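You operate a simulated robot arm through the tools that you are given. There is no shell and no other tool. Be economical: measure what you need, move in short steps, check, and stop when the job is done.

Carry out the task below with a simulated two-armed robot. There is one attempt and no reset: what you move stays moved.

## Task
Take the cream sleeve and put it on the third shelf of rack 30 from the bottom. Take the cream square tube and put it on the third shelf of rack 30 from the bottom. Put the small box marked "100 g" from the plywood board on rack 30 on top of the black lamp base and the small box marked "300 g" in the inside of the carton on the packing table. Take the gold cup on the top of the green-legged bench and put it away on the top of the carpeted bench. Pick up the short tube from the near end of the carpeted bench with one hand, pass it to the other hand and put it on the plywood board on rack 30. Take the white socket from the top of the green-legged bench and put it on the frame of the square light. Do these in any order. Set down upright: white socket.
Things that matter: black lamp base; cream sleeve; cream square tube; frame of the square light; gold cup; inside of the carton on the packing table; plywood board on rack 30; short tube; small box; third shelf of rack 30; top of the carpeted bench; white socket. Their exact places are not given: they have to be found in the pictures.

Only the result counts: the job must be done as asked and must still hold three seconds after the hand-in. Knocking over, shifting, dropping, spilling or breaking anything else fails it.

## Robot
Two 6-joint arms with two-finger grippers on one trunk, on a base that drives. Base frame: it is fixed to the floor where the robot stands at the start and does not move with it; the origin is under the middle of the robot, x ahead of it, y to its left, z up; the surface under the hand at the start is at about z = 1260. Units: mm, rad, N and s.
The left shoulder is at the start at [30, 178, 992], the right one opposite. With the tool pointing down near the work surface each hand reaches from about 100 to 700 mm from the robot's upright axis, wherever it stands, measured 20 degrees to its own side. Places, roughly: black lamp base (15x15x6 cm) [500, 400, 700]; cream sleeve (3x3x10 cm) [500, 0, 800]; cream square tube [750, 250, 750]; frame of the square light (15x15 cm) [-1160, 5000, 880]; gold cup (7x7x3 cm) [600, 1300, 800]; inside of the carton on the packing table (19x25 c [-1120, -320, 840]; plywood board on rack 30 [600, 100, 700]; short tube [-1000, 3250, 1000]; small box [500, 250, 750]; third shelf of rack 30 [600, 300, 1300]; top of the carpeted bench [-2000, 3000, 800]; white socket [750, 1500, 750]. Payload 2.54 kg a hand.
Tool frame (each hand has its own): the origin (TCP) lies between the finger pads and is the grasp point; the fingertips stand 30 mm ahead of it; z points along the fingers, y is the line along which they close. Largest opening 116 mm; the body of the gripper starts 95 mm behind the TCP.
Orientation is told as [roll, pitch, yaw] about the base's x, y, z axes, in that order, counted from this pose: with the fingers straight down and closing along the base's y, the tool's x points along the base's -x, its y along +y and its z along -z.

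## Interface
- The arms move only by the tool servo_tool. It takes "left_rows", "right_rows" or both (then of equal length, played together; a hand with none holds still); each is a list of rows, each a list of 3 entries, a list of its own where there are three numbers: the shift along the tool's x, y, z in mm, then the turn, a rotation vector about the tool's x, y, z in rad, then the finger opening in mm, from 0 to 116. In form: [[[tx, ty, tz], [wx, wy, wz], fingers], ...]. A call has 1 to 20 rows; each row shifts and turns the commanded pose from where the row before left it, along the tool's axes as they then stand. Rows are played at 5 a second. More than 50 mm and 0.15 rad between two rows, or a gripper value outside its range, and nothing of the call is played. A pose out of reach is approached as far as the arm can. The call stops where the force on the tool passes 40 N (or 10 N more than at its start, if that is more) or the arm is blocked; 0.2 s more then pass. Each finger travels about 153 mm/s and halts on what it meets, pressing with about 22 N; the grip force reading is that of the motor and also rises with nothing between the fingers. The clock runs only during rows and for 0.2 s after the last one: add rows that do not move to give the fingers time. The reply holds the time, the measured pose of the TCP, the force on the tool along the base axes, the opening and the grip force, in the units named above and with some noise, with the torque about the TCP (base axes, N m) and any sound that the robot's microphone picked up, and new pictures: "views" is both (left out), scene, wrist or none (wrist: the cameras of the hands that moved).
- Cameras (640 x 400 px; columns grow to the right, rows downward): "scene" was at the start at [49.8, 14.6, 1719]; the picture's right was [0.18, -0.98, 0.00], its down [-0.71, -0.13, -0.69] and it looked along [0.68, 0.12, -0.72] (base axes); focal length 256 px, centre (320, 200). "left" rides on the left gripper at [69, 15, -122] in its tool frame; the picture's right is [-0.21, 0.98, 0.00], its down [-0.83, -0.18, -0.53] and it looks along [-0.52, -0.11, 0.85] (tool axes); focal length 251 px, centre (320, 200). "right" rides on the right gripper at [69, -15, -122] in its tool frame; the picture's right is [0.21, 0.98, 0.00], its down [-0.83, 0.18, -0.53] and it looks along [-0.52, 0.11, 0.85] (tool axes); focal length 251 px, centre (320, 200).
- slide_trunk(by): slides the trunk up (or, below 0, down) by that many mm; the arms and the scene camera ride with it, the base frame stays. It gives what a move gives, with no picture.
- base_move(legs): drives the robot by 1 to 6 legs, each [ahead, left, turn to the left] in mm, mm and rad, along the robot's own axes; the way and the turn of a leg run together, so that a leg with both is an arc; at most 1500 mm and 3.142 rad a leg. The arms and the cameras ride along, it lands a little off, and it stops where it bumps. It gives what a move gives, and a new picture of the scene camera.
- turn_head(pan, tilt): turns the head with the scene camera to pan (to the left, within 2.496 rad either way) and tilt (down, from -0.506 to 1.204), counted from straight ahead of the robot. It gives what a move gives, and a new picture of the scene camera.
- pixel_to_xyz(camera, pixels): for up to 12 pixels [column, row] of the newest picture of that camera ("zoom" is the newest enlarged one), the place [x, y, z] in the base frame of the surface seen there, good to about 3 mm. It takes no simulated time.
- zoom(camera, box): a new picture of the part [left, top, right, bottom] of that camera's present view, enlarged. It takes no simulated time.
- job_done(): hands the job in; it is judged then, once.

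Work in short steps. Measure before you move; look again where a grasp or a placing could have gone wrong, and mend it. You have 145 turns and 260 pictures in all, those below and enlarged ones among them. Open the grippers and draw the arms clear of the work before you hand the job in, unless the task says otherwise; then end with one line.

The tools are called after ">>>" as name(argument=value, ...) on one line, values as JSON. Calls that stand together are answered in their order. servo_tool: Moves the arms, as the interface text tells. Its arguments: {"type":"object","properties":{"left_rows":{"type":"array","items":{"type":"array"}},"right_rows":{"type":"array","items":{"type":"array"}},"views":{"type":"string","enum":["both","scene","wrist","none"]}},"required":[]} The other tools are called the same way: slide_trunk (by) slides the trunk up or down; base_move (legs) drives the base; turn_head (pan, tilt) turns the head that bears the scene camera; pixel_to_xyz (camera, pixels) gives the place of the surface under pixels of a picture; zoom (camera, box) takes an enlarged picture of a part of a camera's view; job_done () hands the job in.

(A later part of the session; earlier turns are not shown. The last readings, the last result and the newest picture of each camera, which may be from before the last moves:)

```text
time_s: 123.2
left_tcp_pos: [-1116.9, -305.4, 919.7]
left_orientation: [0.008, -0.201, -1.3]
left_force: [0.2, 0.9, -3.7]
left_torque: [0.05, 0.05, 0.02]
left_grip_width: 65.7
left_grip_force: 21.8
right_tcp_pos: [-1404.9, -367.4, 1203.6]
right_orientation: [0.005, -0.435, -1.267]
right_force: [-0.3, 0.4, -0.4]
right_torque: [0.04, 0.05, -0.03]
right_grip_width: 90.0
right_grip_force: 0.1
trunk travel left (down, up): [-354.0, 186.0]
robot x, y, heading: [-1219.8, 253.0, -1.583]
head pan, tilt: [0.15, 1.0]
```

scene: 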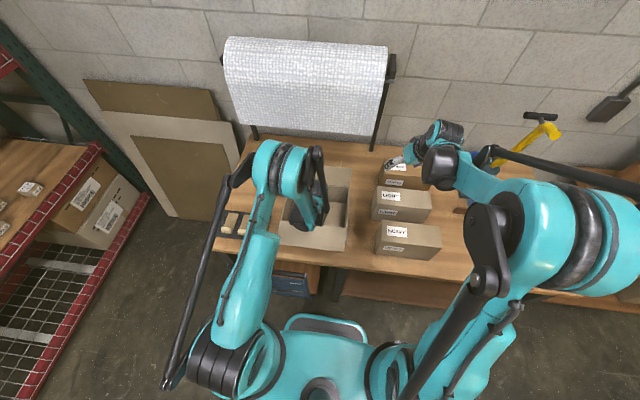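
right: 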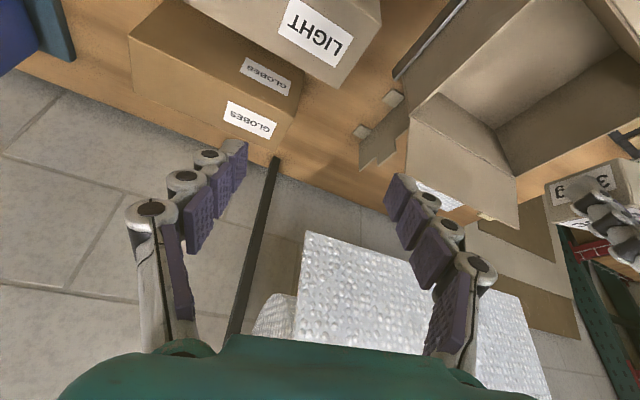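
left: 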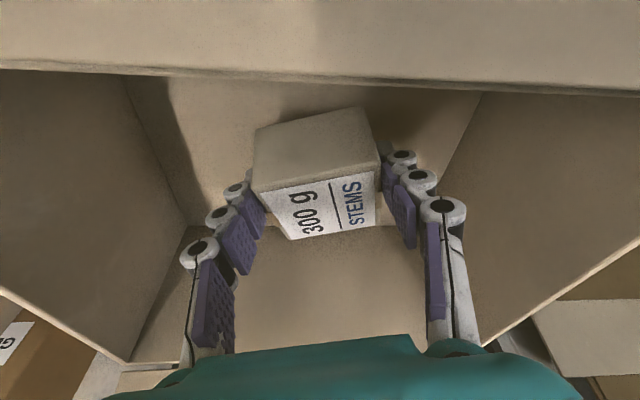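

Well inside. Lower gently to contact, then release.

>>> servo_tool(left_rows=[[[2.4, 0, 12], [0, 0, 0], 40], [[1.6, 0, 8], [0, 0, 0], 40], [[0.8, 0, 4], [0, 0, 0], 40], [[0, 0, 0], [0, 0, 0], 75], [[0, 0, 0], [0, 0, 0], 85], [[0, 0, 0], [0, 0, 0], 85]], views="wrist")

```text
time_s: 124.7
left_tcp_pos: [-1117.5, -308.5, 896.3]
left_orientation: [0.012, -0.197, -1.299]
left_force: [0.4, 0.1, -0.5]
left_torque: [0.02, 0.01, 0.02]
left_grip_width: 85.3
left_grip_force: 0.1
left hand out of reach, approached as far as the arm can: row 3
right_tcp_pos: [-1405.6, -367.7, 1203.4]
right_orientation: [0.005, -0.436, -1.267]
right_force: [-0.1, 0.1, 0.3]
right_torque: [0.01, -0.01, -0.03]
right_grip_width: 90.0
right_grip_force: 0.0
trunk travel left (down, up): [-354.0, 186.0]
robot x, y, heading: [-1219.0, 258.0, -1.586]
head pan, tilt: [0.15, 1.0]
```

left: 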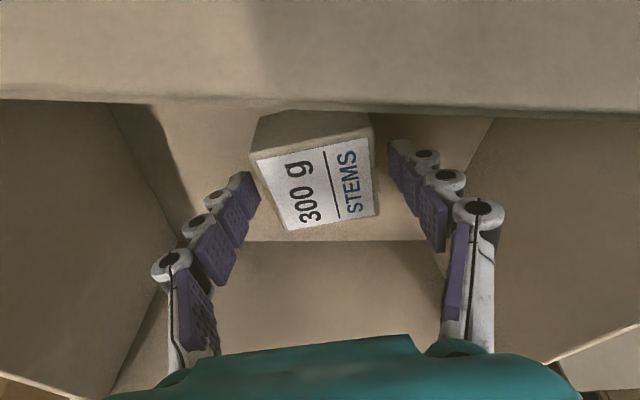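

The 300 g box lies flat in the carton. Raise the left hand out, then back away.

>>> servo_tool(left_rows=[[[-9, 0, -44], [0, 0, 0], 85], [[-9, 0, -44], [0, 0, 0], 85], [[-9, 0, -44], [0, 0, 0], 85], [[-9, 0, -44], [0, 0, 0], 85], [[-9, 0, -44], [0, 0, 0], 85], [[-9, 0, -44], [0, 0, 0], 85]], views="none")

>>> servo_tool(left_rows=[[[44, 0, -9], [0, 0, 0], 85], [[44, 0, -9], [0, 0, 0], 85], [[44, 0, -9], [0, 0, 0], 85], [[44, 0, -9], [0, 0, 0], 85]], right_rows=[[[41, 0, -19], [0, 0, 0], 85], [[41, 0, -19], [0, 0, 0], 85], [[41, 0, -19], [0, 0, 0], 85], [[41, 0, -19], [0, 0, 0], 85]], views="scene")

```text
time_s: 126.0
left_tcp_pos: [-1116.1, -308.1, 1166.8]
left_orientation: [0.008, -0.2, -1.3]
left_force: [0.0, 0.0, -0.3]
left_torque: [-0.02, 0.01, 0.01]
left_grip_width: 85.1
left_grip_force: 0.1
right_tcp_pos: [-1404.0, -367.1, 1204.0]
right_orientation: [0.004, -0.436, -1.267]
right_force: [0.6, 0.9, -0.1]
right_torque: [-0.01, 0.02, -0.02]
right_grip_width: 90.2
right_grip_force: 0.0
trunk travel left (down, up): [-354.0, 186.0]
robot x, y, heading: [-1218.1, 256.0, -1.591]
head pan, tilt: [0.15, 1.0]
```

```text
time_s: 127.0
left_tcp_pos: [-1166.7, -131.6, 1166.4]
left_orientation: [0.009, -0.201, -1.3]
left_force: [-0.4, 1.1, -0.4]
left_torque: [-0.12, -0.03, -0.01]
left_grip_width: 85.2
left_grip_force: 0.1
right_tcp_pos: [-1458.9, -192.5, 1206.2]
right_orientation: [0.005, -0.44, -1.264]
right_force: [-0.3, 1.4, 0.3]
right_torque: [-0.07, 0.02, -0.01]
right_grip_width: 85.2
right_grip_force: 0.1
trunk travel left (down, up): [-354.0, 186.0]
robot x, y, heading: [-1218.6, 259.5, -1.593]
head pan, tilt: [0.15, 1.0]
```

scene: 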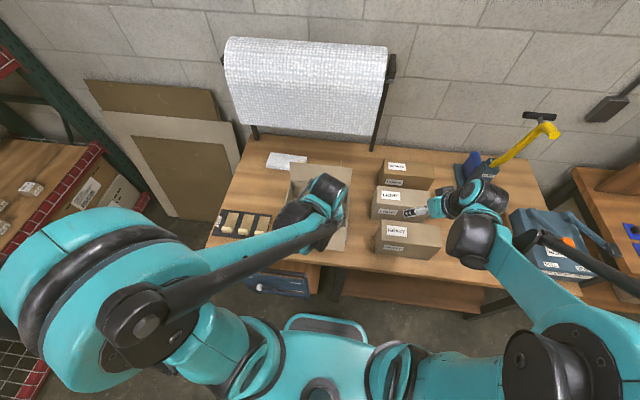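

Now to the green-legged bench: drive sideways left 600 (+x), turn to face +x, then drive left ~1100.

>>> base_move(legs=[[0, 600, 0], [0, 0, 1.59], [0, 1120, 0]])

>>> turn_head(pan=0, tilt=0.75)

```text
time_s: 139.6
left_tcp_pos: [-154.9, 1393.4, 1165.4]
left_orientation: [0.009, -0.201, 0.22]
left_force: [-0.8, -0.4, -0.6]
left_torque: [-0.03, 0.0, -0.04]
left_grip_width: 85.1
left_grip_force: 0.1
right_tcp_pos: [-107.0, 1099.4, 1203.8]
right_orientation: [0.004, -0.435, 0.253]
right_force: [-0.5, -0.6, -1.3]
right_torque: [-0.02, -0.01, -0.01]
right_grip_width: 85.0
right_grip_force: 0.1
trunk travel left (down, up): [-354.0, 186.0]
robot x, y, heading: [-548.1, 1364.1, -0.068]
head pan, tilt: [0.15, 1.0]
```

scene: 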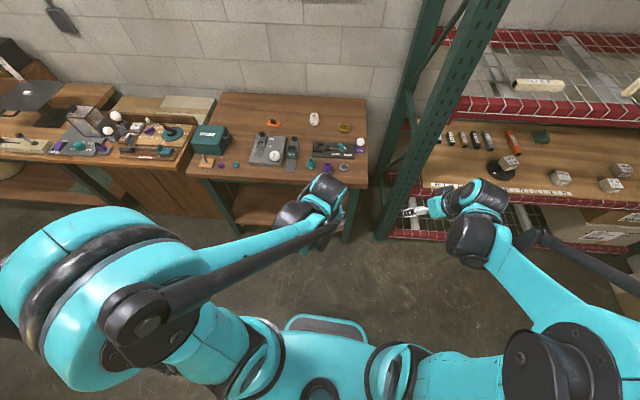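

```text
time_s: 140.3
left_tcp_pos: [-155.2, 1393.7, 1166.1]
left_orientation: [0.009, -0.2, 0.219]
left_force: [-0.6, -0.9, -0.7]
left_torque: [0.02, -0.02, 0.01]
left_grip_width: 85.0
left_grip_force: 0.0
right_tcp_pos: [-107.9, 1099.4, 1205.1]
right_orientation: [0.006, -0.436, 0.254]
right_force: [-0.6, -0.6, 0.0]
right_torque: [-0.01, 0.0, -0.02]
right_grip_width: 85.2
right_grip_force: 0.0
trunk travel left (down, up): [-354.0, 186.0]
robot x, y, heading: [-545.2, 1366.5, -0.071]
head pan, tilt: [0.0, 0.75]
```

scene: 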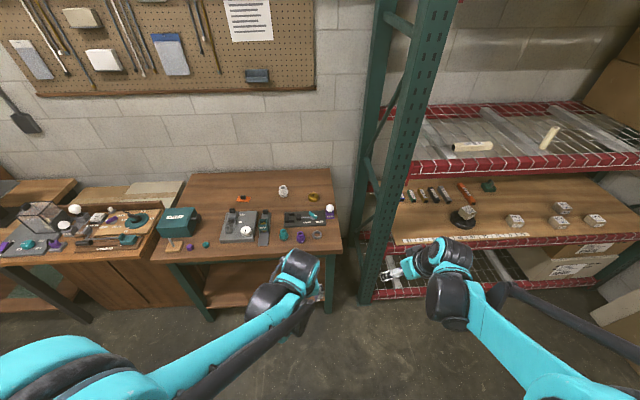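

Enlarge the bench to identify the gold cup (near (313,197)) and the white socket (near (283,191)).

>>> zoom(camera="scene", box=[150, 165, 350, 285])

>>> pixel_to_xyz(camera="scene", pixels=[[313, 194], [313, 200], [283, 185], [283, 194], [330, 208], [242, 198], [240, 250], [335, 180], [270, 210], [318, 233], [302, 218], [205, 255]])

```text
3.20 times, centred on (250, 225) of scene
```

zoom: 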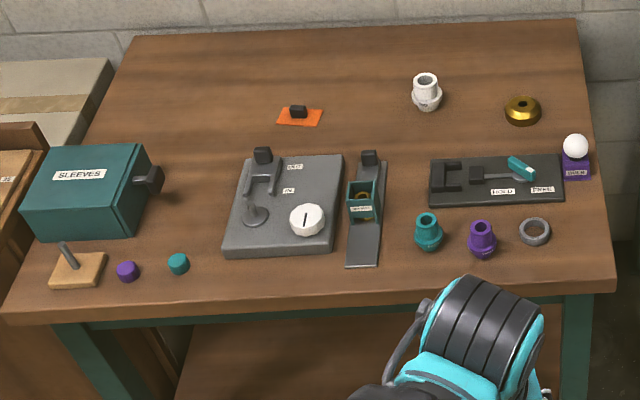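

```text
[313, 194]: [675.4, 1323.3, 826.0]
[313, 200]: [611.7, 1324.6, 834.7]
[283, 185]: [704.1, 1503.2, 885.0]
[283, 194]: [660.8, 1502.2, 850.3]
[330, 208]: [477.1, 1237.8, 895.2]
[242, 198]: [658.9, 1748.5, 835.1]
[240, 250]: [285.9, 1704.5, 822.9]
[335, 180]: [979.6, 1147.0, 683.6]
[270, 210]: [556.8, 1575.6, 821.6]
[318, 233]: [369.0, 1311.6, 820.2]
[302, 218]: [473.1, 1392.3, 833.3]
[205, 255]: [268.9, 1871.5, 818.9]
```

Bench top z≈820, cup ≈(640,1323), white socket ≈(668,1503). I point both tools straight down, align, and drive to the bench.

>>> servo_tool(left_rows=[[[0, 0, 0], [0, 0.1, 0], 90], [[0, 0, 0], [0, 0.1, 0], 90], [[0, 0, 0], [0, 0, 0.11], 90], [[0, 0, 0], [0, 0, 0.11], 90], [[0, 0, 0], [0, 0, 0], 90]], right_rows=[[[0, 0, 0], [0, 0.145, 0], 95], [[0, 0, 0], [0, 0.145, 0], 95], [[0, 0, 0], [0, 0.145, 0], 95], [[0, 0, 0], [0, 0, 0.125], 95], [[0, 0, 0], [0, 0, 0.125], 95]], views="none")

>>> base_move(legs=[[0, 40, 0.07], [480, 0, 0]])

>>> slide_trunk(by=-100)

```text
time_s: 141.6
left_tcp_pos: [-154.4, 1394.8, 1164.6]
left_orientation: [0.009, 0.003, 0.003]
left_force: [0.4, 0.2, -1.4]
left_torque: [-0.02, 0.0, 0.0]
left_grip_width: 89.8
left_grip_force: 0.1
right_tcp_pos: [-108.0, 1100.1, 1203.8]
right_orientation: [0.004, 0.003, 0.005]
right_force: [0.7, -0.7, -0.5]
right_torque: [-0.02, 0.01, 0.01]
right_grip_width: 95.1
right_grip_force: 0.0
trunk travel left (down, up): [-354.0, 186.0]
robot x, y, heading: [-550.9, 1365.1, -0.07]
head pan, tilt: [0.0, 0.75]
```

```text
time_s: 144.8
left_tcp_pos: [313.2, 1465.4, 1164.4]
left_orientation: [0.007, 0.003, 0.078]
left_force: [0.6, 0.0, 0.2]
left_torque: [0.03, 0.0, -0.01]
left_grip_width: 90.1
left_grip_force: 0.1
right_tcp_pos: [383.9, 1176.6, 1204.3]
right_orientation: [0.005, 0.0, 0.08]
right_force: [0.8, -1.1, -0.1]
right_torque: [0.02, 0.0, -0.01]
right_grip_width: 95.0
right_grip_force: 0.0
trunk travel left (down, up): [-354.0, 186.0]
robot x, y, heading: [-78.1, 1405.7, 0.007]
head pan, tilt: [0.0, 0.75]
```

scene: 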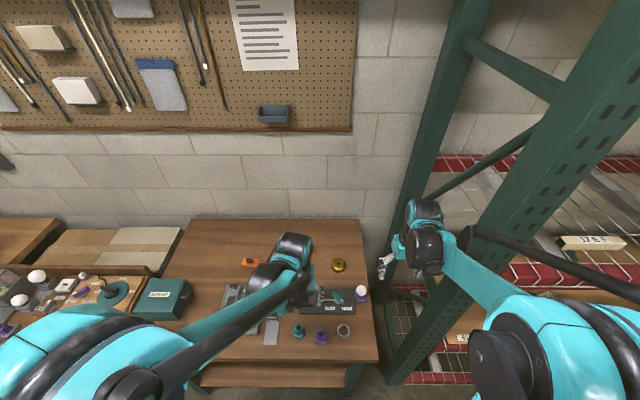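

```text
time_s: 146.2
left_tcp_pos: [313.9, 1465.6, 1066.4]
left_orientation: [0.009, 0.002, 0.078]
left_force: [0.5, 0.1, 0.0]
left_torque: [0.0, -0.01, -0.01]
left_grip_width: 89.9
left_grip_force: 0.1
right_tcp_pos: [382.1, 1174.7, 1104.5]
right_orientation: [0.004, 0.003, 0.08]
right_force: [0.2, 0.0, 0.1]
right_torque: [0.0, -0.01, -0.01]
right_grip_width: 95.2
right_grip_force: 0.0
trunk travel left (down, up): [-254.0, 286.0]
robot x, y, heading: [-75.7, 1406.5, 0.005]
head pan, tilt: [0.0, 0.75]
```

Base is placed. Extend both hands to hover over cup and socket.

>>> servo_tool(right_rows=[[[-45, 21, 0], [0, 0, 0], 95], [[-45, 21, 0], [0, 0, 0], 95], [[-45, 21, 0], [0, 0, 0], 95], [[-45, 21, 0], [0, 0, 0], 95], [[-45, 21, 0], [0, 0, 0], 95], [[-44, 22, 0], [0, 0, 0], 95], [[0, 0, 40], [0, 0, 0], 95], [[0, 0, 40], [0, 0, 0], 95]], left_rows=[[[-44, 1, 0], [0, 0, 0], 90], [[-44, 1, 0], [0, 0, 0], 90], [[-44, 1, 0], [0, 0, 0], 90], [[-44, 1, 0], [0, 0, 0], 90], [[-44, 1, 0], [0, 0, 0], 90], [[-44, 1, 0], [0, 0, 0], 90], [[-44, 2, 0], [0, 0, 0], 90], [[-44, 2, 0], [0, 0, 0], 90]], views="both")

```text
time_s: 148.0
left_tcp_pos: [668.7, 1502.9, 1060.1]
left_orientation: [0.009, 0.003, 0.078]
left_force: [1.7, 0.4, 0.4]
left_torque: [-0.01, 0.07, 0.03]
left_grip_width: 90.1
left_grip_force: 0.1
right_tcp_pos: [643.2, 1326.6, 1022.1]
right_orientation: [0.003, 0.003, 0.081]
right_force: [0.7, 0.3, -0.2]
right_torque: [-0.02, 0.08, -0.02]
right_grip_width: 94.9
right_grip_force: 0.0
trunk travel left (down, up): [-254.0, 286.0]
robot x, y, heading: [-77.1, 1406.9, 0.01]
head pan, tilt: [0.0, 0.75]
```

scene: 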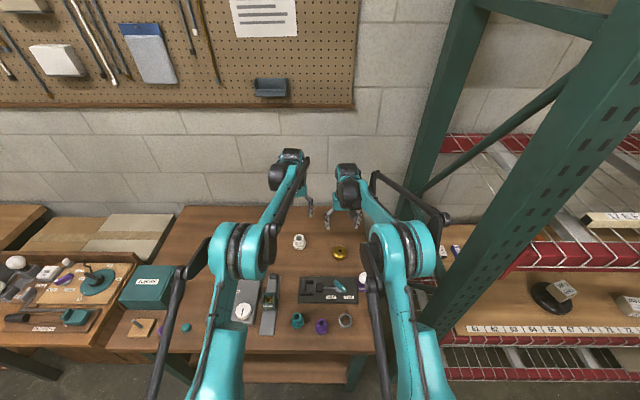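
right: 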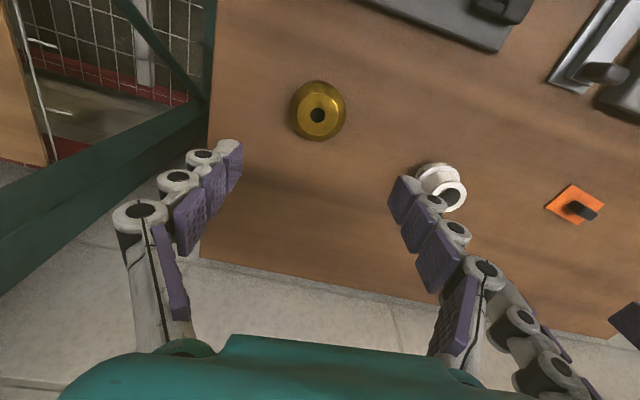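
left: 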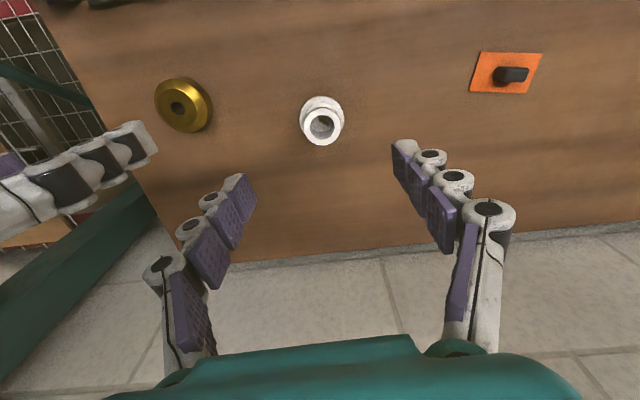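

Measure cup and socket in the wrist views.

>>> pixel_to_xyz(camera="right", pixels=[[296, 110], [343, 108], [318, 84], [318, 136], [305, 100], [330, 125], [318, 100]])

>>> pixel_to_xyz(camera="left", pixels=[[302, 120], [343, 120], [321, 98], [321, 142], [308, 128], [337, 130], [180, 85], [207, 105], [158, 105]])

>>> zoom(camera="left", box=[272, 70, 372, 170])

```text
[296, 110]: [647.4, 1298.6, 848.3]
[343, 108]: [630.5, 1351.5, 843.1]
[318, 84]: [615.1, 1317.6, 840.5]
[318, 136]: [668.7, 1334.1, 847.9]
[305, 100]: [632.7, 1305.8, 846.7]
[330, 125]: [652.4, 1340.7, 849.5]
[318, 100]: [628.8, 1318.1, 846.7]
```

```text
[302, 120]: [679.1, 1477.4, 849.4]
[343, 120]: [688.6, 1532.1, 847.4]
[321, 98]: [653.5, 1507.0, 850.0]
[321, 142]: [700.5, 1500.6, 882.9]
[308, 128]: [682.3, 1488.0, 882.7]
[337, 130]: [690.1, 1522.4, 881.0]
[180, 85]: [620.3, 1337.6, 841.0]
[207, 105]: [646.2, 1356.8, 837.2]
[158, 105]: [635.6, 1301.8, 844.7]
```

```text
4.00 times, centred on (322, 120) of left
```

zoom: 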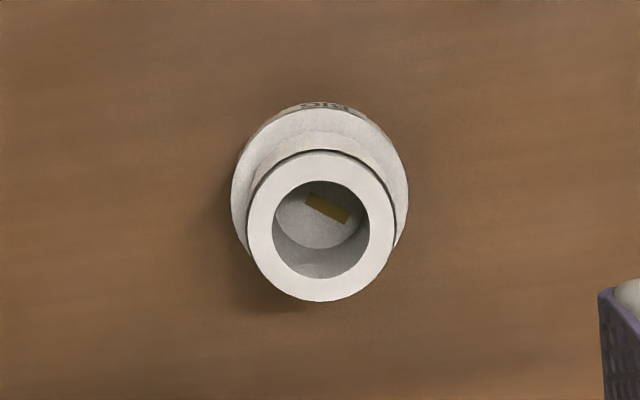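

Cup centre ≈(641,1326), top 849; socket neck centre ≈(684,1505), flange top 850, top 883. Centre and descend near them.

>>> servo_tool(right_rows=[[[2, 0, 40], [0, 0, 0], 95], [[0, 0, 40], [0, 0, 0], 95], [[0, 0, 40], [0, 0, 0], 95], [[0, 0, 0], [0, 0, 0], 95]], left_rows=[[[-15, 1, 35], [0, 0, 0], 70], [[0, 0, 40], [0, 0, 0], 70], [[0, 0, 40], [0, 0, 0], 70], [[0, 0, 0], [0, 0, 0], 70]], views="wrist")

```text
time_s: 149.0
left_tcp_pos: [678.5, 1506.0, 950.5]
left_orientation: [0.008, -0.002, 0.077]
left_force: [0.2, 0.4, 0.6]
left_torque: [-0.03, -0.05, -0.04]
left_grip_width: 69.8
left_grip_force: 0.1
right_tcp_pos: [639.3, 1324.5, 904.9]
right_orientation: [0.004, 0.0, 0.081]
right_force: [0.0, -0.2, 0.2]
right_torque: [0.0, -0.03, 0.02]
right_grip_width: 94.9
right_grip_force: 0.0
trunk travel left (down, up): [-254.0, 286.0]
robot x, y, heading: [-76.0, 1407.6, 0.012]
head pan, tilt: [0.0, 0.75]
```

right: 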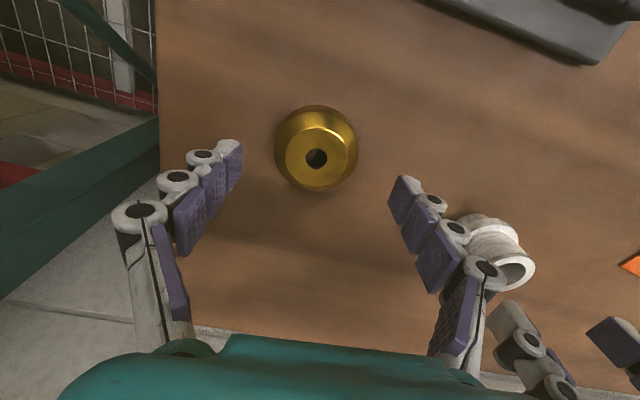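
left: 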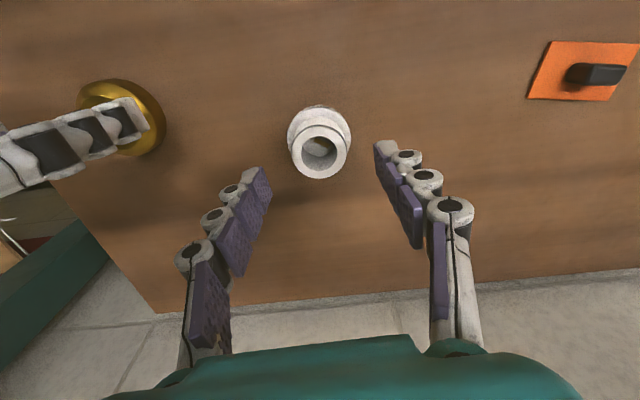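

Continue: right down to z≈852, left to z≈884, then close both.

>>> servo_tool(right_rows=[[[-1, 1, 26], [0, 0, 0], 95], [[-1, 1, 26], [0, 0, 0], 95], [[0, 0, 0], [0, 0, 0], 95], [[0, 0, 0], [0, 0, 0], 40], [[0, 0, 0], [0, 0, 0], 40], [[0, 0, 0], [0, 0, 0], 40]], left_rows=[[[-3, -1, 30], [0, 0, 0], 70], [[-3, 0, 30], [0, 0, 0], 70], [[0, 0, 2], [0, 0, 0], 70], [[0, 0, 0], [0, 0, 0], 70], [[0, 0, 0], [0, 0, 0], 70], [[0, 0, 0], [0, 0, 0], 70]], views="wrist")

```text
time_s: 150.4
left_tcp_pos: [685.0, 1505.7, 887.9]
left_orientation: [0.008, 0.001, 0.076]
left_force: [-0.8, -0.1, -0.4]
left_torque: [-0.01, 0.01, -0.01]
left_grip_width: 69.7
left_grip_force: 0.1
right_tcp_pos: [643.1, 1325.9, 851.9]
right_orientation: [0.004, 0.001, 0.079]
right_force: [0.0, -1.2, 2.8]
right_torque: [0.03, 0.0, 0.05]
right_grip_width: 68.2
right_grip_force: 21.6
trunk travel left (down, up): [-254.0, 286.0]
robot x, y, heading: [-75.1, 1409.7, 0.01]
head pan, tilt: [0.0, 0.75]
```

right: 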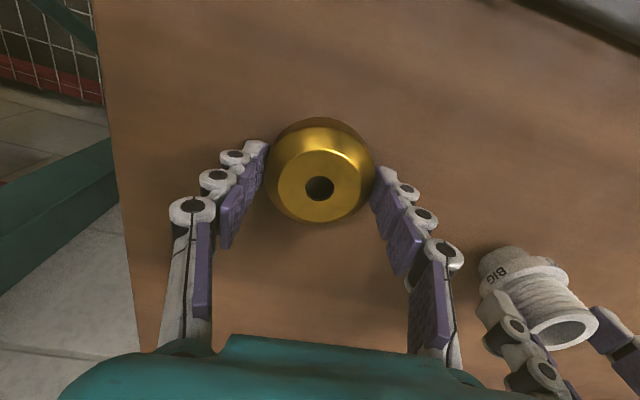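
left: 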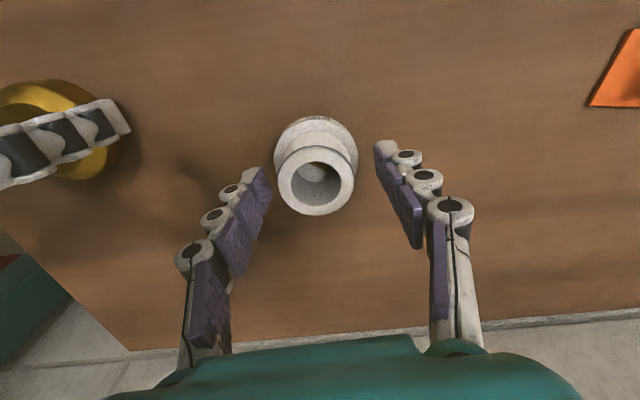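

Cup is gripped (68). Now close the left hand on the socket's neck.

>>> servo_tool(left_rows=[[[0, -1, 4], [0, 0, 0], 70], [[0, 0, 0], [0, 0, 0], 20], [[0, 0, 0], [0, 0, 0], 20], [[0, 0, 0], [0, 0, 0], 20]], views="wrist")

>>> zoom(camera="right", box=[420, 210, 620, 380])

```text
time_s: 151.4
left_tcp_pos: [686.3, 1505.2, 883.6]
left_orientation: [0.011, 0.001, 0.077]
left_force: [0.2, 0.8, 4.5]
left_torque: [-0.01, 0.03, 0.0]
left_grip_width: 42.9
left_grip_force: 22.1
right_tcp_pos: [643.0, 1327.3, 851.1]
right_orientation: [0.007, 0.001, 0.08]
right_force: [-0.9, -0.3, -0.1]
right_torque: [0.02, -0.03, -0.03]
right_grip_width: 68.0
right_grip_force: 21.6
trunk travel left (down, up): [-254.0, 286.0]
robot x, y, heading: [-77.1, 1406.2, 0.007]
head pan, tilt: [0.0, 0.75]
```

left: 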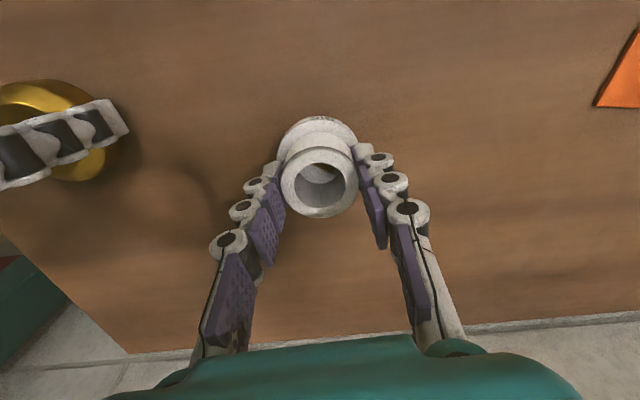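

```text
2.35 times, centred on (520, 295) of right
```

zoom: 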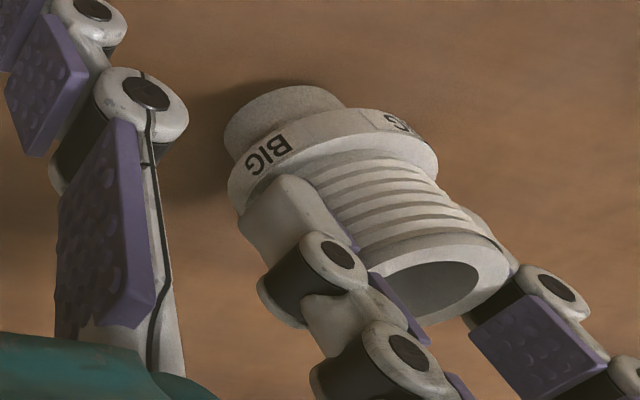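

Both gripped; lift both and look.

>>> servo_tool(left_rows=[[[0, 0, -20], [0, 0, 0], 20], [[0, 0, -40], [0, 0, 0], 20], [[0, 0, -40], [0, 0, 0], 20], [[0, 0, -40], [0, 0, 0], 20], [[0, 0, -40], [0, 0, 0], 20], [[45, 0, 0], [0, 0, 0], 20], [[45, 0, 0], [0, 0, 0], 20], [[45, 0, 0], [0, 0, 0], 20], [[45, 0, 0], [0, 0, 0], 20], [[45, 0, 0], [0, 0, 0], 20]], right_rows=[[[0, 0, -20], [0, 0, 0], 40], [[0, 0, -40], [0, 0, 0], 40], [[0, 0, -40], [0, 0, 0], 40], [[0, 0, -40], [0, 0, 0], 40], [[0, 0, -40], [0, 0, 0], 40], [[45, 0, 0], [0, 0, 0], 40], [[45, 0, 0], [0, 0, 0], 40], [[45, 0, 0], [0, 0, 0], 40], [[45, 0, 0], [0, 0, 0], 40], [[45, 0, 0], [0, 0, 0], 40]], views="wrist")

>>> base_move(legs=[[-520, 0, 0]])

>>> turn_head(pan=2.2, tilt=0.5)

>>> pixel_to_xyz(camera="scene", pixels=[[320, 150], [320, 200], [320, 250], [200, 200], [440, 200], [200, 150], [440, 150], [100, 200], [540, 200], [540, 150]])

```text
time_s: 153.6
left_tcp_pos: [457.2, 1485.3, 1064.5]
left_orientation: [0.009, 0.0, 0.077]
left_force: [0.1, -0.8, -0.7]
left_torque: [0.01, -0.06, -0.02]
left_grip_width: 42.9
left_grip_force: 22.3
right_tcp_pos: [413.1, 1306.2, 1033.1]
right_orientation: [0.004, -0.002, 0.081]
right_force: [-0.4, -0.3, -0.9]
right_torque: [0.05, -0.03, -0.01]
right_grip_width: 68.2
right_grip_force: 21.5
trunk travel left (down, up): [-254.0, 286.0]
robot x, y, heading: [-76.8, 1408.1, 0.009]
head pan, tilt: [0.0, 0.75]
```

right: 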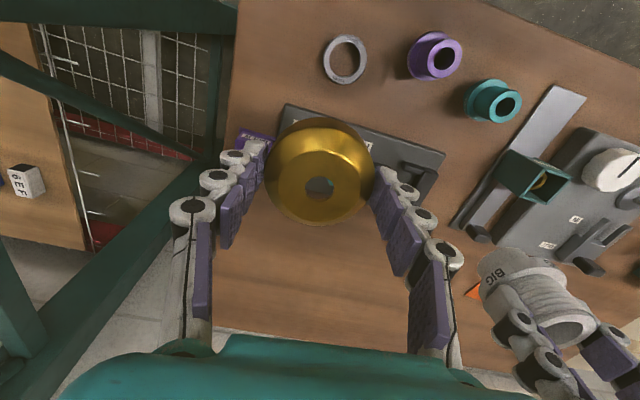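
left: 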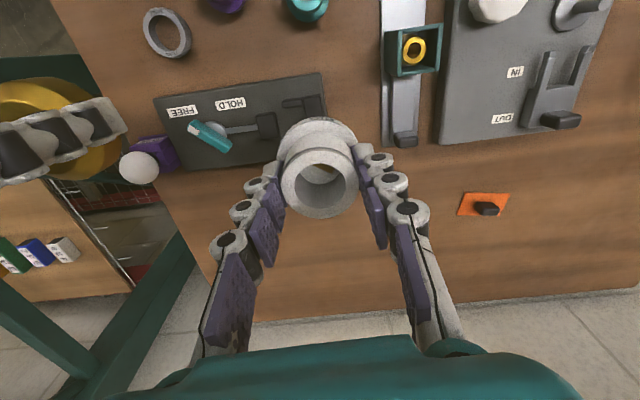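

```text
time_s: 156.6
left_tcp_pos: [-64.9, 1478.3, 1062.7]
left_orientation: [0.01, 0.001, 0.068]
left_force: [-0.7, 0.1, 0.0]
left_torque: [-0.03, -0.02, 0.01]
left_grip_width: 43.0
left_grip_force: 22.0
right_tcp_pos: [-109.3, 1300.5, 1031.6]
right_orientation: [0.004, 0.001, 0.072]
right_force: [-0.5, -0.6, -1.5]
right_torque: [0.02, 0.02, -0.01]
right_grip_width: 68.3
right_grip_force: 22.2
trunk travel left (down, up): [-254.0, 286.0]
robot x, y, heading: [-602.6, 1407.3, 0.001]
head pan, tilt: [0.0, 0.75]
```

scene: 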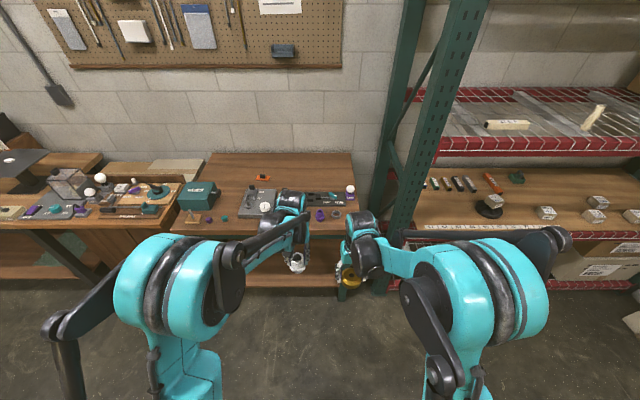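

```text
time_s: 158.7
left_tcp_pos: [-63.0, 1477.4, 1062.9]
left_orientation: [0.01, 0.003, 0.068]
left_force: [0.8, 0.9, -0.7]
left_torque: [0.01, -0.02, 0.01]
left_grip_width: 42.8
left_grip_force: 21.7
right_tcp_pos: [-109.2, 1300.8, 1031.9]
right_orientation: [0.004, 0.003, 0.071]
right_force: [-0.3, 0.1, -0.5]
right_torque: [0.0, 0.01, 0.02]
right_grip_width: 68.0
right_grip_force: 21.8
trunk travel left (down, up): [-254.0, 286.0]
robot x, y, heading: [-597.6, 1407.1, -0.004]
head pan, tilt: [2.201, 0.499]
```

scene: 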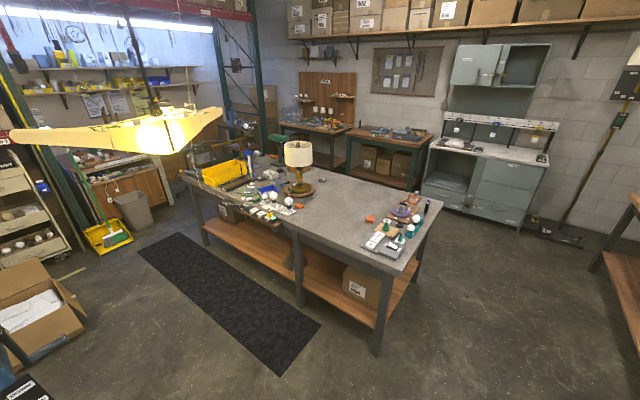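

```text
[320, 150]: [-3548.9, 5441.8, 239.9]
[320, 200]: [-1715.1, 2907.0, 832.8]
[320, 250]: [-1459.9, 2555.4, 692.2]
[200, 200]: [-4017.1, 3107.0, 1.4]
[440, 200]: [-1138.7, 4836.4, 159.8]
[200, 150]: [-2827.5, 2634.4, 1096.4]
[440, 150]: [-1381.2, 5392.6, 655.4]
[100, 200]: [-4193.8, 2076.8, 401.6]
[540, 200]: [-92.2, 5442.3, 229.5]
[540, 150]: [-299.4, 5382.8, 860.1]
```

Carpeted bench (z≈833) is in view. Enlarge the bench's near end and the cabinet counter.

>>> zoom(camera="scene", box=[180, 130, 460, 290])

>>> zoom(camera="scene", box=[420, 90, 580, 220])

>>> pixel_to_xyz(camera="scene", pixels=[[418, 195], [400, 210], [370, 218], [385, 245], [440, 205], [300, 230], [380, 275], [340, 190], [470, 148], [500, 152], [530, 160], [450, 140]])

```text
2.29 times, centred on (320, 210) of scene
```

zoom: 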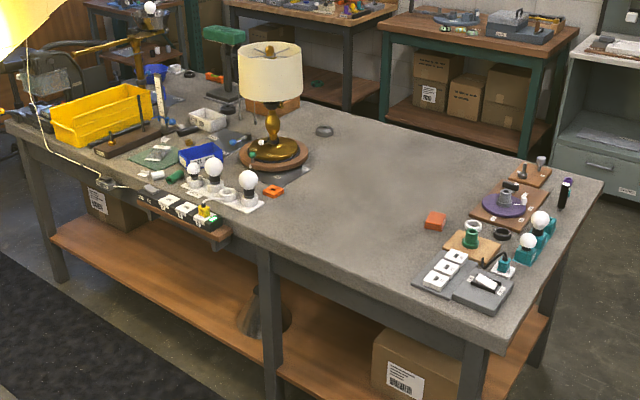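

```text
3.08 times, centred on (500, 155) of scene
```

zoom: 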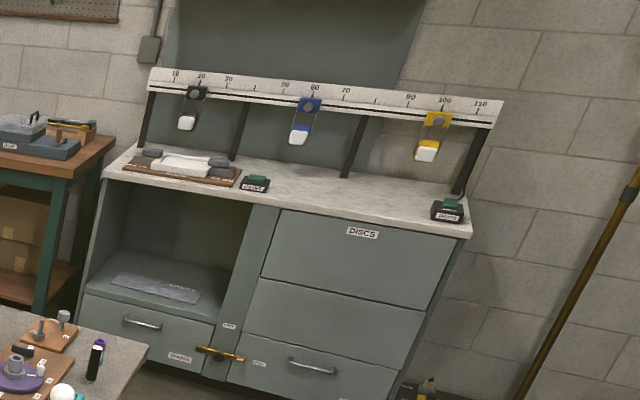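

```text
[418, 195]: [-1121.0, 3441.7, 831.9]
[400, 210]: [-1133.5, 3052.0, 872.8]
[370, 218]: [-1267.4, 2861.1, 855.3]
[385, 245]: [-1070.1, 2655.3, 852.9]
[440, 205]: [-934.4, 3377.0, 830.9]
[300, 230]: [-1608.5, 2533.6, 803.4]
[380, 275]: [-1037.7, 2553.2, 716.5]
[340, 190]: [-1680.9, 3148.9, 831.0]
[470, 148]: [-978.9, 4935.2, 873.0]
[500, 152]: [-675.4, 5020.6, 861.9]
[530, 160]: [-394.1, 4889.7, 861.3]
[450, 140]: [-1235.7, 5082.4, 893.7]
```

Check the rug extents and free area for the cup.

>>> pixel_to_xyz(camera="scene", pixels=[[318, 322], [270, 372], [182, 234], [140, 255], [299, 207], [270, 215], [330, 205], [350, 215], [310, 220], [360, 190], [345, 170], [325, 182]])

```text
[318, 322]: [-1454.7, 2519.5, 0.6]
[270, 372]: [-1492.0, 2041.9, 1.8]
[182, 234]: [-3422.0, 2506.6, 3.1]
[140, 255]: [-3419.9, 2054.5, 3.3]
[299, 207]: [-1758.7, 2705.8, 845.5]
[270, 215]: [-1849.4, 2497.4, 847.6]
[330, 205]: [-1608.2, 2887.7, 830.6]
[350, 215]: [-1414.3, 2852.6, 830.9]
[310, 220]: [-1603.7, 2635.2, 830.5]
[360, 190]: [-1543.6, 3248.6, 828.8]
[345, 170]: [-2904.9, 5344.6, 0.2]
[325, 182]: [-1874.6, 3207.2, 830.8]
```

Rug spans x<-1470. I'll stand at about (-1200,2200) with heading ≈1.92, so the free spot (-1400,2800) is straight ahead. Raise trunk 100, turn, drive.

>>> slide_trunk(by=100)

>>> base_move(legs=[[0, 0, 1.92], [900, 293, 0]])

>>> turn_head(pan=0, tilt=0.75)

>>> pixel_to_xyz(camera="scene", pixels=[[320, 150], [320, 180], [320, 210], [280, 180], [360, 180], [320, 240], [400, 200], [240, 200]])

```text
time_s: 160.0
left_tcp_pos: [-63.0, 1478.2, 1163.4]
left_orientation: [0.007, 0.001, 0.068]
left_force: [-0.1, -1.0, -0.6]
left_torque: [0.02, 0.02, -0.02]
left_grip_width: 42.8
left_grip_force: 21.7
right_tcp_pos: [-108.7, 1301.6, 1131.3]
right_orientation: [0.004, 0.002, 0.071]
right_force: [-1.1, -0.3, -1.0]
right_torque: [0.0, 0.0, -0.02]
right_grip_width: 68.4
right_grip_force: 22.2
trunk travel left (down, up): [-354.0, 186.0]
robot x, y, heading: [-601.0, 1403.2, 0.002]
head pan, tilt: [2.201, 0.499]
```

```text
time_s: 169.5
left_tcp_pos: [-1406.8, 2645.4, 1163.9]
left_orientation: [0.008, 0.003, 1.965]
left_force: [-0.9, 0.6, -0.9]
left_torque: [-0.01, -0.02, 0.01]
left_grip_width: 42.6
left_grip_force: 22.0
right_tcp_pos: [-1225.3, 2660.7, 1131.6]
right_orientation: [0.004, 0.001, 1.968]
right_force: [0.7, -0.4, -0.2]
right_torque: [-0.05, -0.03, -0.02]
right_grip_width: 68.2
right_grip_force: 22.2
trunk travel left (down, up): [-354.0, 186.0]
robot x, y, heading: [-1166.2, 2155.9, 1.898]
head pan, tilt: [2.201, 0.499]
```

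scene: 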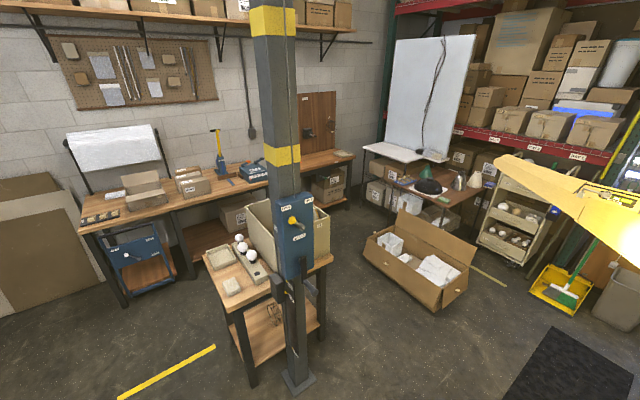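

```text
time_s: 171.6
left_tcp_pos: [-1407.4, 2645.9, 1164.9]
left_orientation: [0.009, 0.002, 1.964]
left_force: [0.7, -0.5, -0.4]
left_torque: [0.04, 0.01, 0.01]
left_grip_width: 42.6
left_grip_force: 22.5
right_tcp_pos: [-1224.5, 2659.2, 1130.8]
right_orientation: [0.004, 0.001, 1.968]
right_force: [0.7, -0.2, 0.0]
right_torque: [0.01, 0.0, 0.01]
right_grip_width: 68.3
right_grip_force: 21.9
trunk travel left (down, up): [-354.0, 186.0]
robot x, y, heading: [-1165.0, 2159.5, 1.893]
head pan, tilt: [0.0, 0.75]
```

scene: 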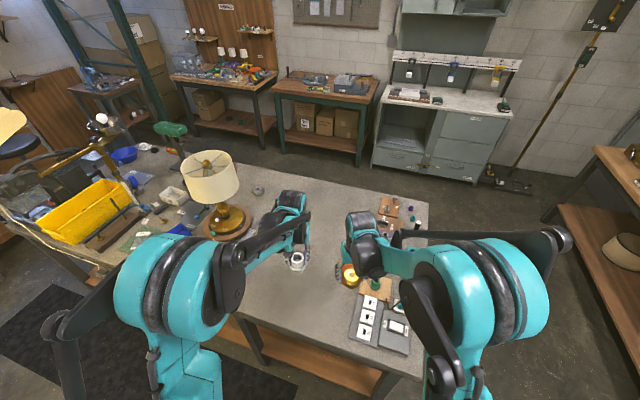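

```text
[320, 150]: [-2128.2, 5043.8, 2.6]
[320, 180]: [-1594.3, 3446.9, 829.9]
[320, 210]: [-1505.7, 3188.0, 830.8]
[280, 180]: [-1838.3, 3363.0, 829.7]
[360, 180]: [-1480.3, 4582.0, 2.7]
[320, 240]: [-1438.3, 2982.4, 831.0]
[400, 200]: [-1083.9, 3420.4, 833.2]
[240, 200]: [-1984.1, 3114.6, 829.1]
```

The spot between the hands at (-1400,2800) is free carpet. Advance 50, pull the left hand aside, and swing the right over the spot.

>>> base_move(legs=[[50, 0, 0]])

>>> servo_tool(left_rows=[[[30, 35, 0], [0, 0, 0], 20], [[30, 35, 0], [0, 0, 0], 20], [[30, 35, 0], [0, 0, 0], 20], [[0, 0, 0], [0, 0, 0], 20], [[0, 0, 0], [0, 0, 0], 20], [[0, 0, 0], [0, 0, 0], 20], [[0, 0, 0], [0, 0, 0], 20], [[0, 0, 0], [0, 0, 0], 20], [[0, 0, 0], [0, 0, 0], 20], [[0, 0, 0], [0, 0, 0], 20], [[0, 0, 0], [0, 0, 0], 20], [[0, 0, 0], [0, 0, 0], 20]], right_rows=[[[0, 0, 0], [0, 0, 0], 40], [[0, 0, 0], [0, 0, 0], 40], [[-37, 28, 0], [0, 0, 0], 40], [[-37, 28, 0], [0, 0, 0], 40], [[-37, 28, 0], [0, 0, 0], 40], [[-37, 28, 0], [0, 0, 0], 40], [[0, 0, 45], [0, 0, 0], 40], [[0, 0, 45], [0, 0, 0], 40], [[0, 0, 45], [0, 0, 0], 40], [[0, 0, 45], [0, 0, 0], 40], [[0, 0, 45], [0, 0, 0], 40], [[0, 0, 0], [0, 0, 0], 40]], views="both")

```text
time_s: 172.5
left_tcp_pos: [-1422.8, 2692.5, 1163.2]
left_orientation: [0.009, 0.001, 1.967]
left_force: [-0.6, 0.2, -1.5]
left_torque: [-0.03, 0.0, 0.0]
left_grip_width: 42.9
left_grip_force: 22.3
right_tcp_pos: [-1240.7, 2706.1, 1131.3]
right_orientation: [0.004, 0.002, 1.968]
right_force: [0.6, 0.0, -0.8]
right_torque: [-0.06, 0.01, 0.02]
right_grip_width: 68.1
right_grip_force: 22.8
trunk travel left (down, up): [-354.0, 186.0]
robot x, y, heading: [-1179.2, 2206.9, 1.9]
head pan, tilt: [0.0, 0.75]
```

scene: 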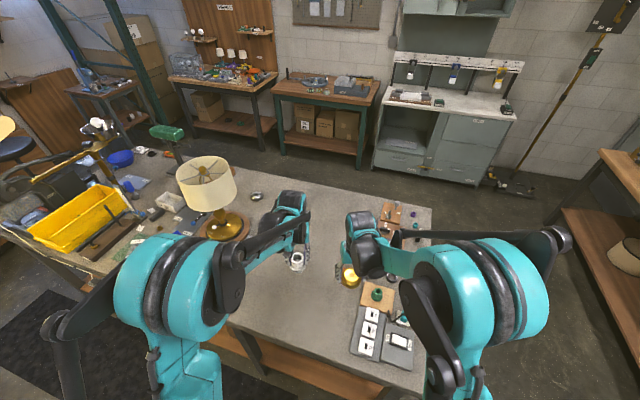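

```text
time_s: 175.1
left_tcp_pos: [-1484.6, 2565.6, 1165.4]
left_orientation: [0.01, 0.002, 1.966]
left_force: [-0.3, 0.0, -1.6]
left_torque: [0.01, -0.02, 0.0]
left_grip_width: 42.6
left_grip_force: 21.9
right_tcp_pos: [-1400.9, 2796.4, 906.8]
right_orientation: [0.003, 0.003, 1.969]
right_force: [-0.2, 0.1, -0.1]
right_torque: [0.01, 0.02, 0.01]
right_grip_width: 68.5
right_grip_force: 22.4
trunk travel left (down, up): [-354.0, 186.0]
robot x, y, heading: [-1184.2, 2208.1, 1.896]
head pan, tilt: [0.0, 0.75]
```

scene: 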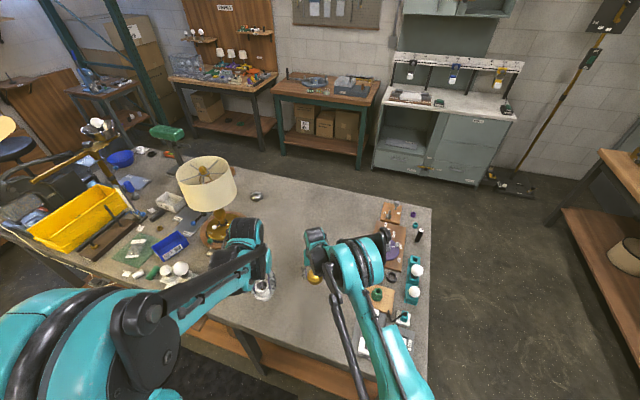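
right: 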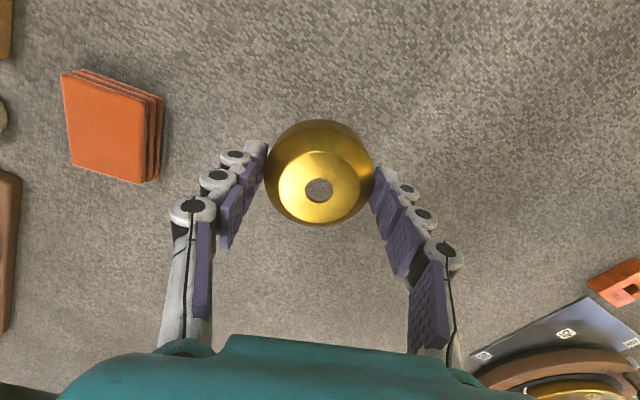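
left: 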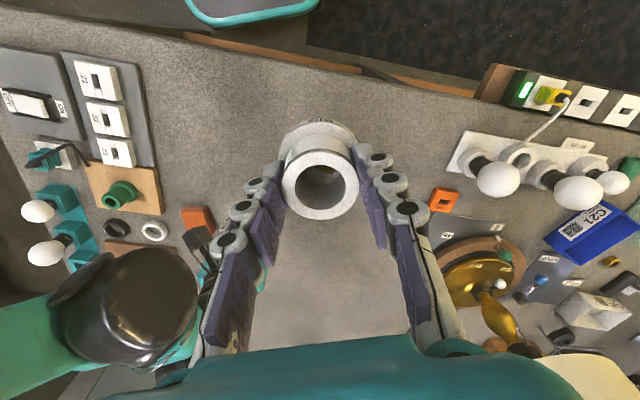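

The cup hovers over clear carpet. Lower to contact and release.

>>> servo_tool(right_rows=[[[0, 0, 25], [0, 0, 0], 40], [[0, 0, 14], [0, 0, 0], 40], [[0, 0, 4], [0, 0, 0], 40], [[0, 0, 2], [0, 0, 0], 40], [[0, 0, 0], [0, 0, 0], 40], [[0, 0, 0], [0, 0, 0], 90], [[0, 0, 0], [0, 0, 0], 95]], views="wrist")

```text
time_s: 176.7
left_tcp_pos: [-1484.3, 2566.9, 1165.3]
left_orientation: [0.009, 0.001, 1.965]
left_force: [-0.1, 0.2, -0.8]
left_torque: [0.0, 0.0, 0.02]
left_grip_width: 42.7
left_grip_force: 21.8
right_tcp_pos: [-1402.6, 2797.3, 861.5]
right_orientation: [0.004, 0.001, 1.968]
right_force: [-0.1, -0.1, -0.3]
right_torque: [0.05, -0.01, 0.01]
right_grip_width: 95.1
right_grip_force: 0.0
trunk travel left (down, up): [-354.0, 186.0]
robot x, y, heading: [-1180.5, 2206.6, 1.897]
head pan, tilt: [0.0, 0.75]
```

right: 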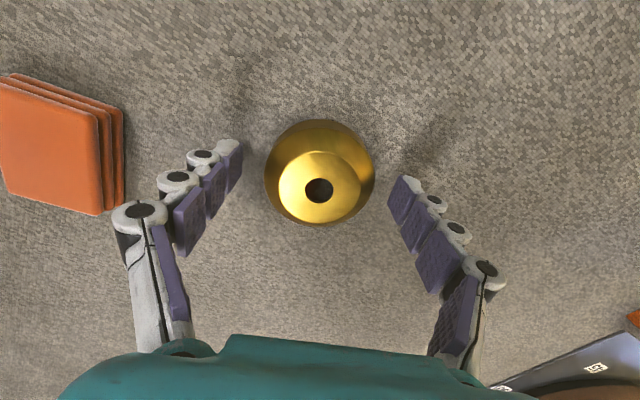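

Cup placed. Raise and retract the right hand, then drive around the bench end toward the cabinet.

>>> servo_tool(right_rows=[[[0, 0, -40], [0, 0, 0], 95], [[0, 0, -45], [0, 0, 0], 95], [[0, 0, -45], [0, 0, 0], 95], [[0, 0, -45], [0, 0, 0], 95], [[0, 0, -45], [0, 0, 0], 95], [[0, 0, -45], [0, 0, 0], 95], [[40, -25, 0], [0, 0, 0], 95], [[40, -25, 0], [0, 0, 0], 95], [[40, -25, 0], [0, 0, 0], 95], [[40, -25, 0], [0, 0, 0], 95]], views="none")

>>> base_move(legs=[[-300, 0, 0], [0, 0, -0.327], [0, -720, 0], [1400, 0, 0], [950, 0, 0]])

>>> turn_head(pan=0.6, tilt=0.6)

```text
time_s: 178.9
left_tcp_pos: [-1482.5, 2565.6, 1165.2]
left_orientation: [0.009, 0.001, 1.966]
left_force: [0.5, 0.2, -1.1]
left_torque: [0.03, 0.06, 0.0]
left_grip_width: 42.7
left_grip_force: 22.0
right_tcp_pos: [-1246.2, 2687.0, 1126.7]
right_orientation: [0.005, 0.0, 1.971]
right_force: [0.0, -1.3, 0.9]
right_torque: [0.03, 0.06, -0.02]
right_grip_width: 95.1
right_grip_force: 0.1
trunk travel left (down, up): [-354.0, 186.0]
robot x, y, heading: [-1180.1, 2202.9, 1.893]
head pan, tilt: [0.0, 0.75]
```

```text
time_s: 196.6
left_tcp_pos: [-499.3, 4712.7, 1165.3]
left_orientation: [0.008, 0.002, 1.619]
left_force: [0.8, -0.3, -1.2]
left_torque: [0.01, 0.01, 0.0]
left_grip_width: 42.5
left_grip_force: 22.1
right_tcp_pos: [-233.9, 4747.7, 1126.6]
right_orientation: [0.004, 0.0, 1.623]
right_force: [-0.5, 0.3, -0.6]
right_torque: [0.01, -0.01, -0.01]
right_grip_width: 95.1
right_grip_force: 0.1
trunk travel left (down, up): [-354.0, 186.0]
robot x, y, heading: [-336.4, 4271.6, 1.549]
head pan, tilt: [0.0, 0.75]
```

scene: 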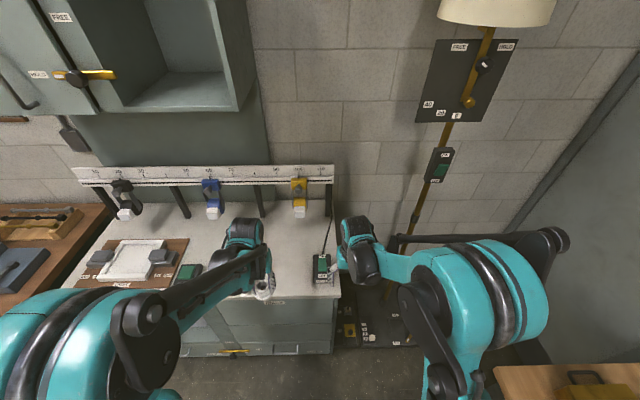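

```text
time_s: 197.6
left_tcp_pos: [-498.1, 4712.0, 1164.6]
left_orientation: [0.009, 0.002, 1.619]
left_force: [-0.1, 0.8, -1.0]
left_torque: [0.01, 0.02, 0.06]
left_grip_width: 42.4
left_grip_force: 22.5
right_tcp_pos: [-232.6, 4747.9, 1127.7]
right_orientation: [0.003, 0.004, 1.624]
right_force: [1.1, 0.4, 0.0]
right_torque: [0.03, -0.02, -0.02]
right_grip_width: 94.8
right_grip_force: 0.1
trunk travel left (down, up): [-354.0, 186.0]
robot x, y, heading: [-336.3, 4267.1, 1.55]
head pan, tilt: [0.6, 0.6]
```

scene: 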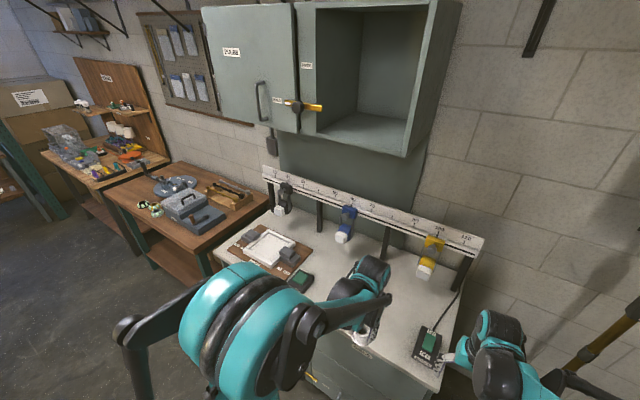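

The square frame is at (270,250). Enlarge and measure it.

>>> zoom(camera="scene", box=[205, 200, 365, 300])

>>> pixel_to_xyz(camera="zoom", pixels=[[250, 130], [345, 170], [260, 240], [170, 185], [255, 185], [170, 150], [330, 230], [250, 285], [310, 195], [100, 200], [420, 200], [215, 130]])

>>> pixel_to_xyz(camera="scene", pixels=[[290, 190], [380, 220], [380, 150], [260, 120], [240, 250], [430, 380], [190, 260], [270, 175]])

```text
4.00 times, centred on (285, 250) of scene
```

zoom: 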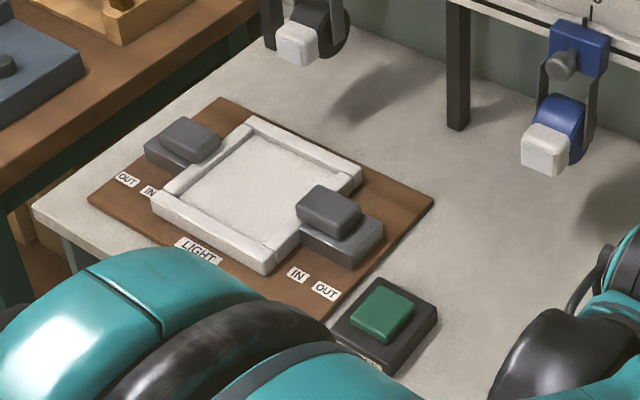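

```text
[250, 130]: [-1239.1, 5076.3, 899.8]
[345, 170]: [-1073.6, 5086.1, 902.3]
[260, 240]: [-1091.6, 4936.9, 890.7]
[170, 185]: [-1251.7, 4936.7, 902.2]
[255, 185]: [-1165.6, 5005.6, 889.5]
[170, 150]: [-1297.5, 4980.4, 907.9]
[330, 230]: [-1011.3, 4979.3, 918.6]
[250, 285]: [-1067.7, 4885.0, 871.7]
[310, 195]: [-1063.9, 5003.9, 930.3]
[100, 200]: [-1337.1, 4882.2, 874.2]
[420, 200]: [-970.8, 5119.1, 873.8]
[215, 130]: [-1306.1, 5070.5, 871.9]
```

```text
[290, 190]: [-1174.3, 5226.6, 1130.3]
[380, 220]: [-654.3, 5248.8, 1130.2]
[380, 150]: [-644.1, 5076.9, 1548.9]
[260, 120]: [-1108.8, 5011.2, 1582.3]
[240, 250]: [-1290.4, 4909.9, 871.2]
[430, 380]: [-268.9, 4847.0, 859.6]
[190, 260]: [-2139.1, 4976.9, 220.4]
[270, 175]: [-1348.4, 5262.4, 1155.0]
```

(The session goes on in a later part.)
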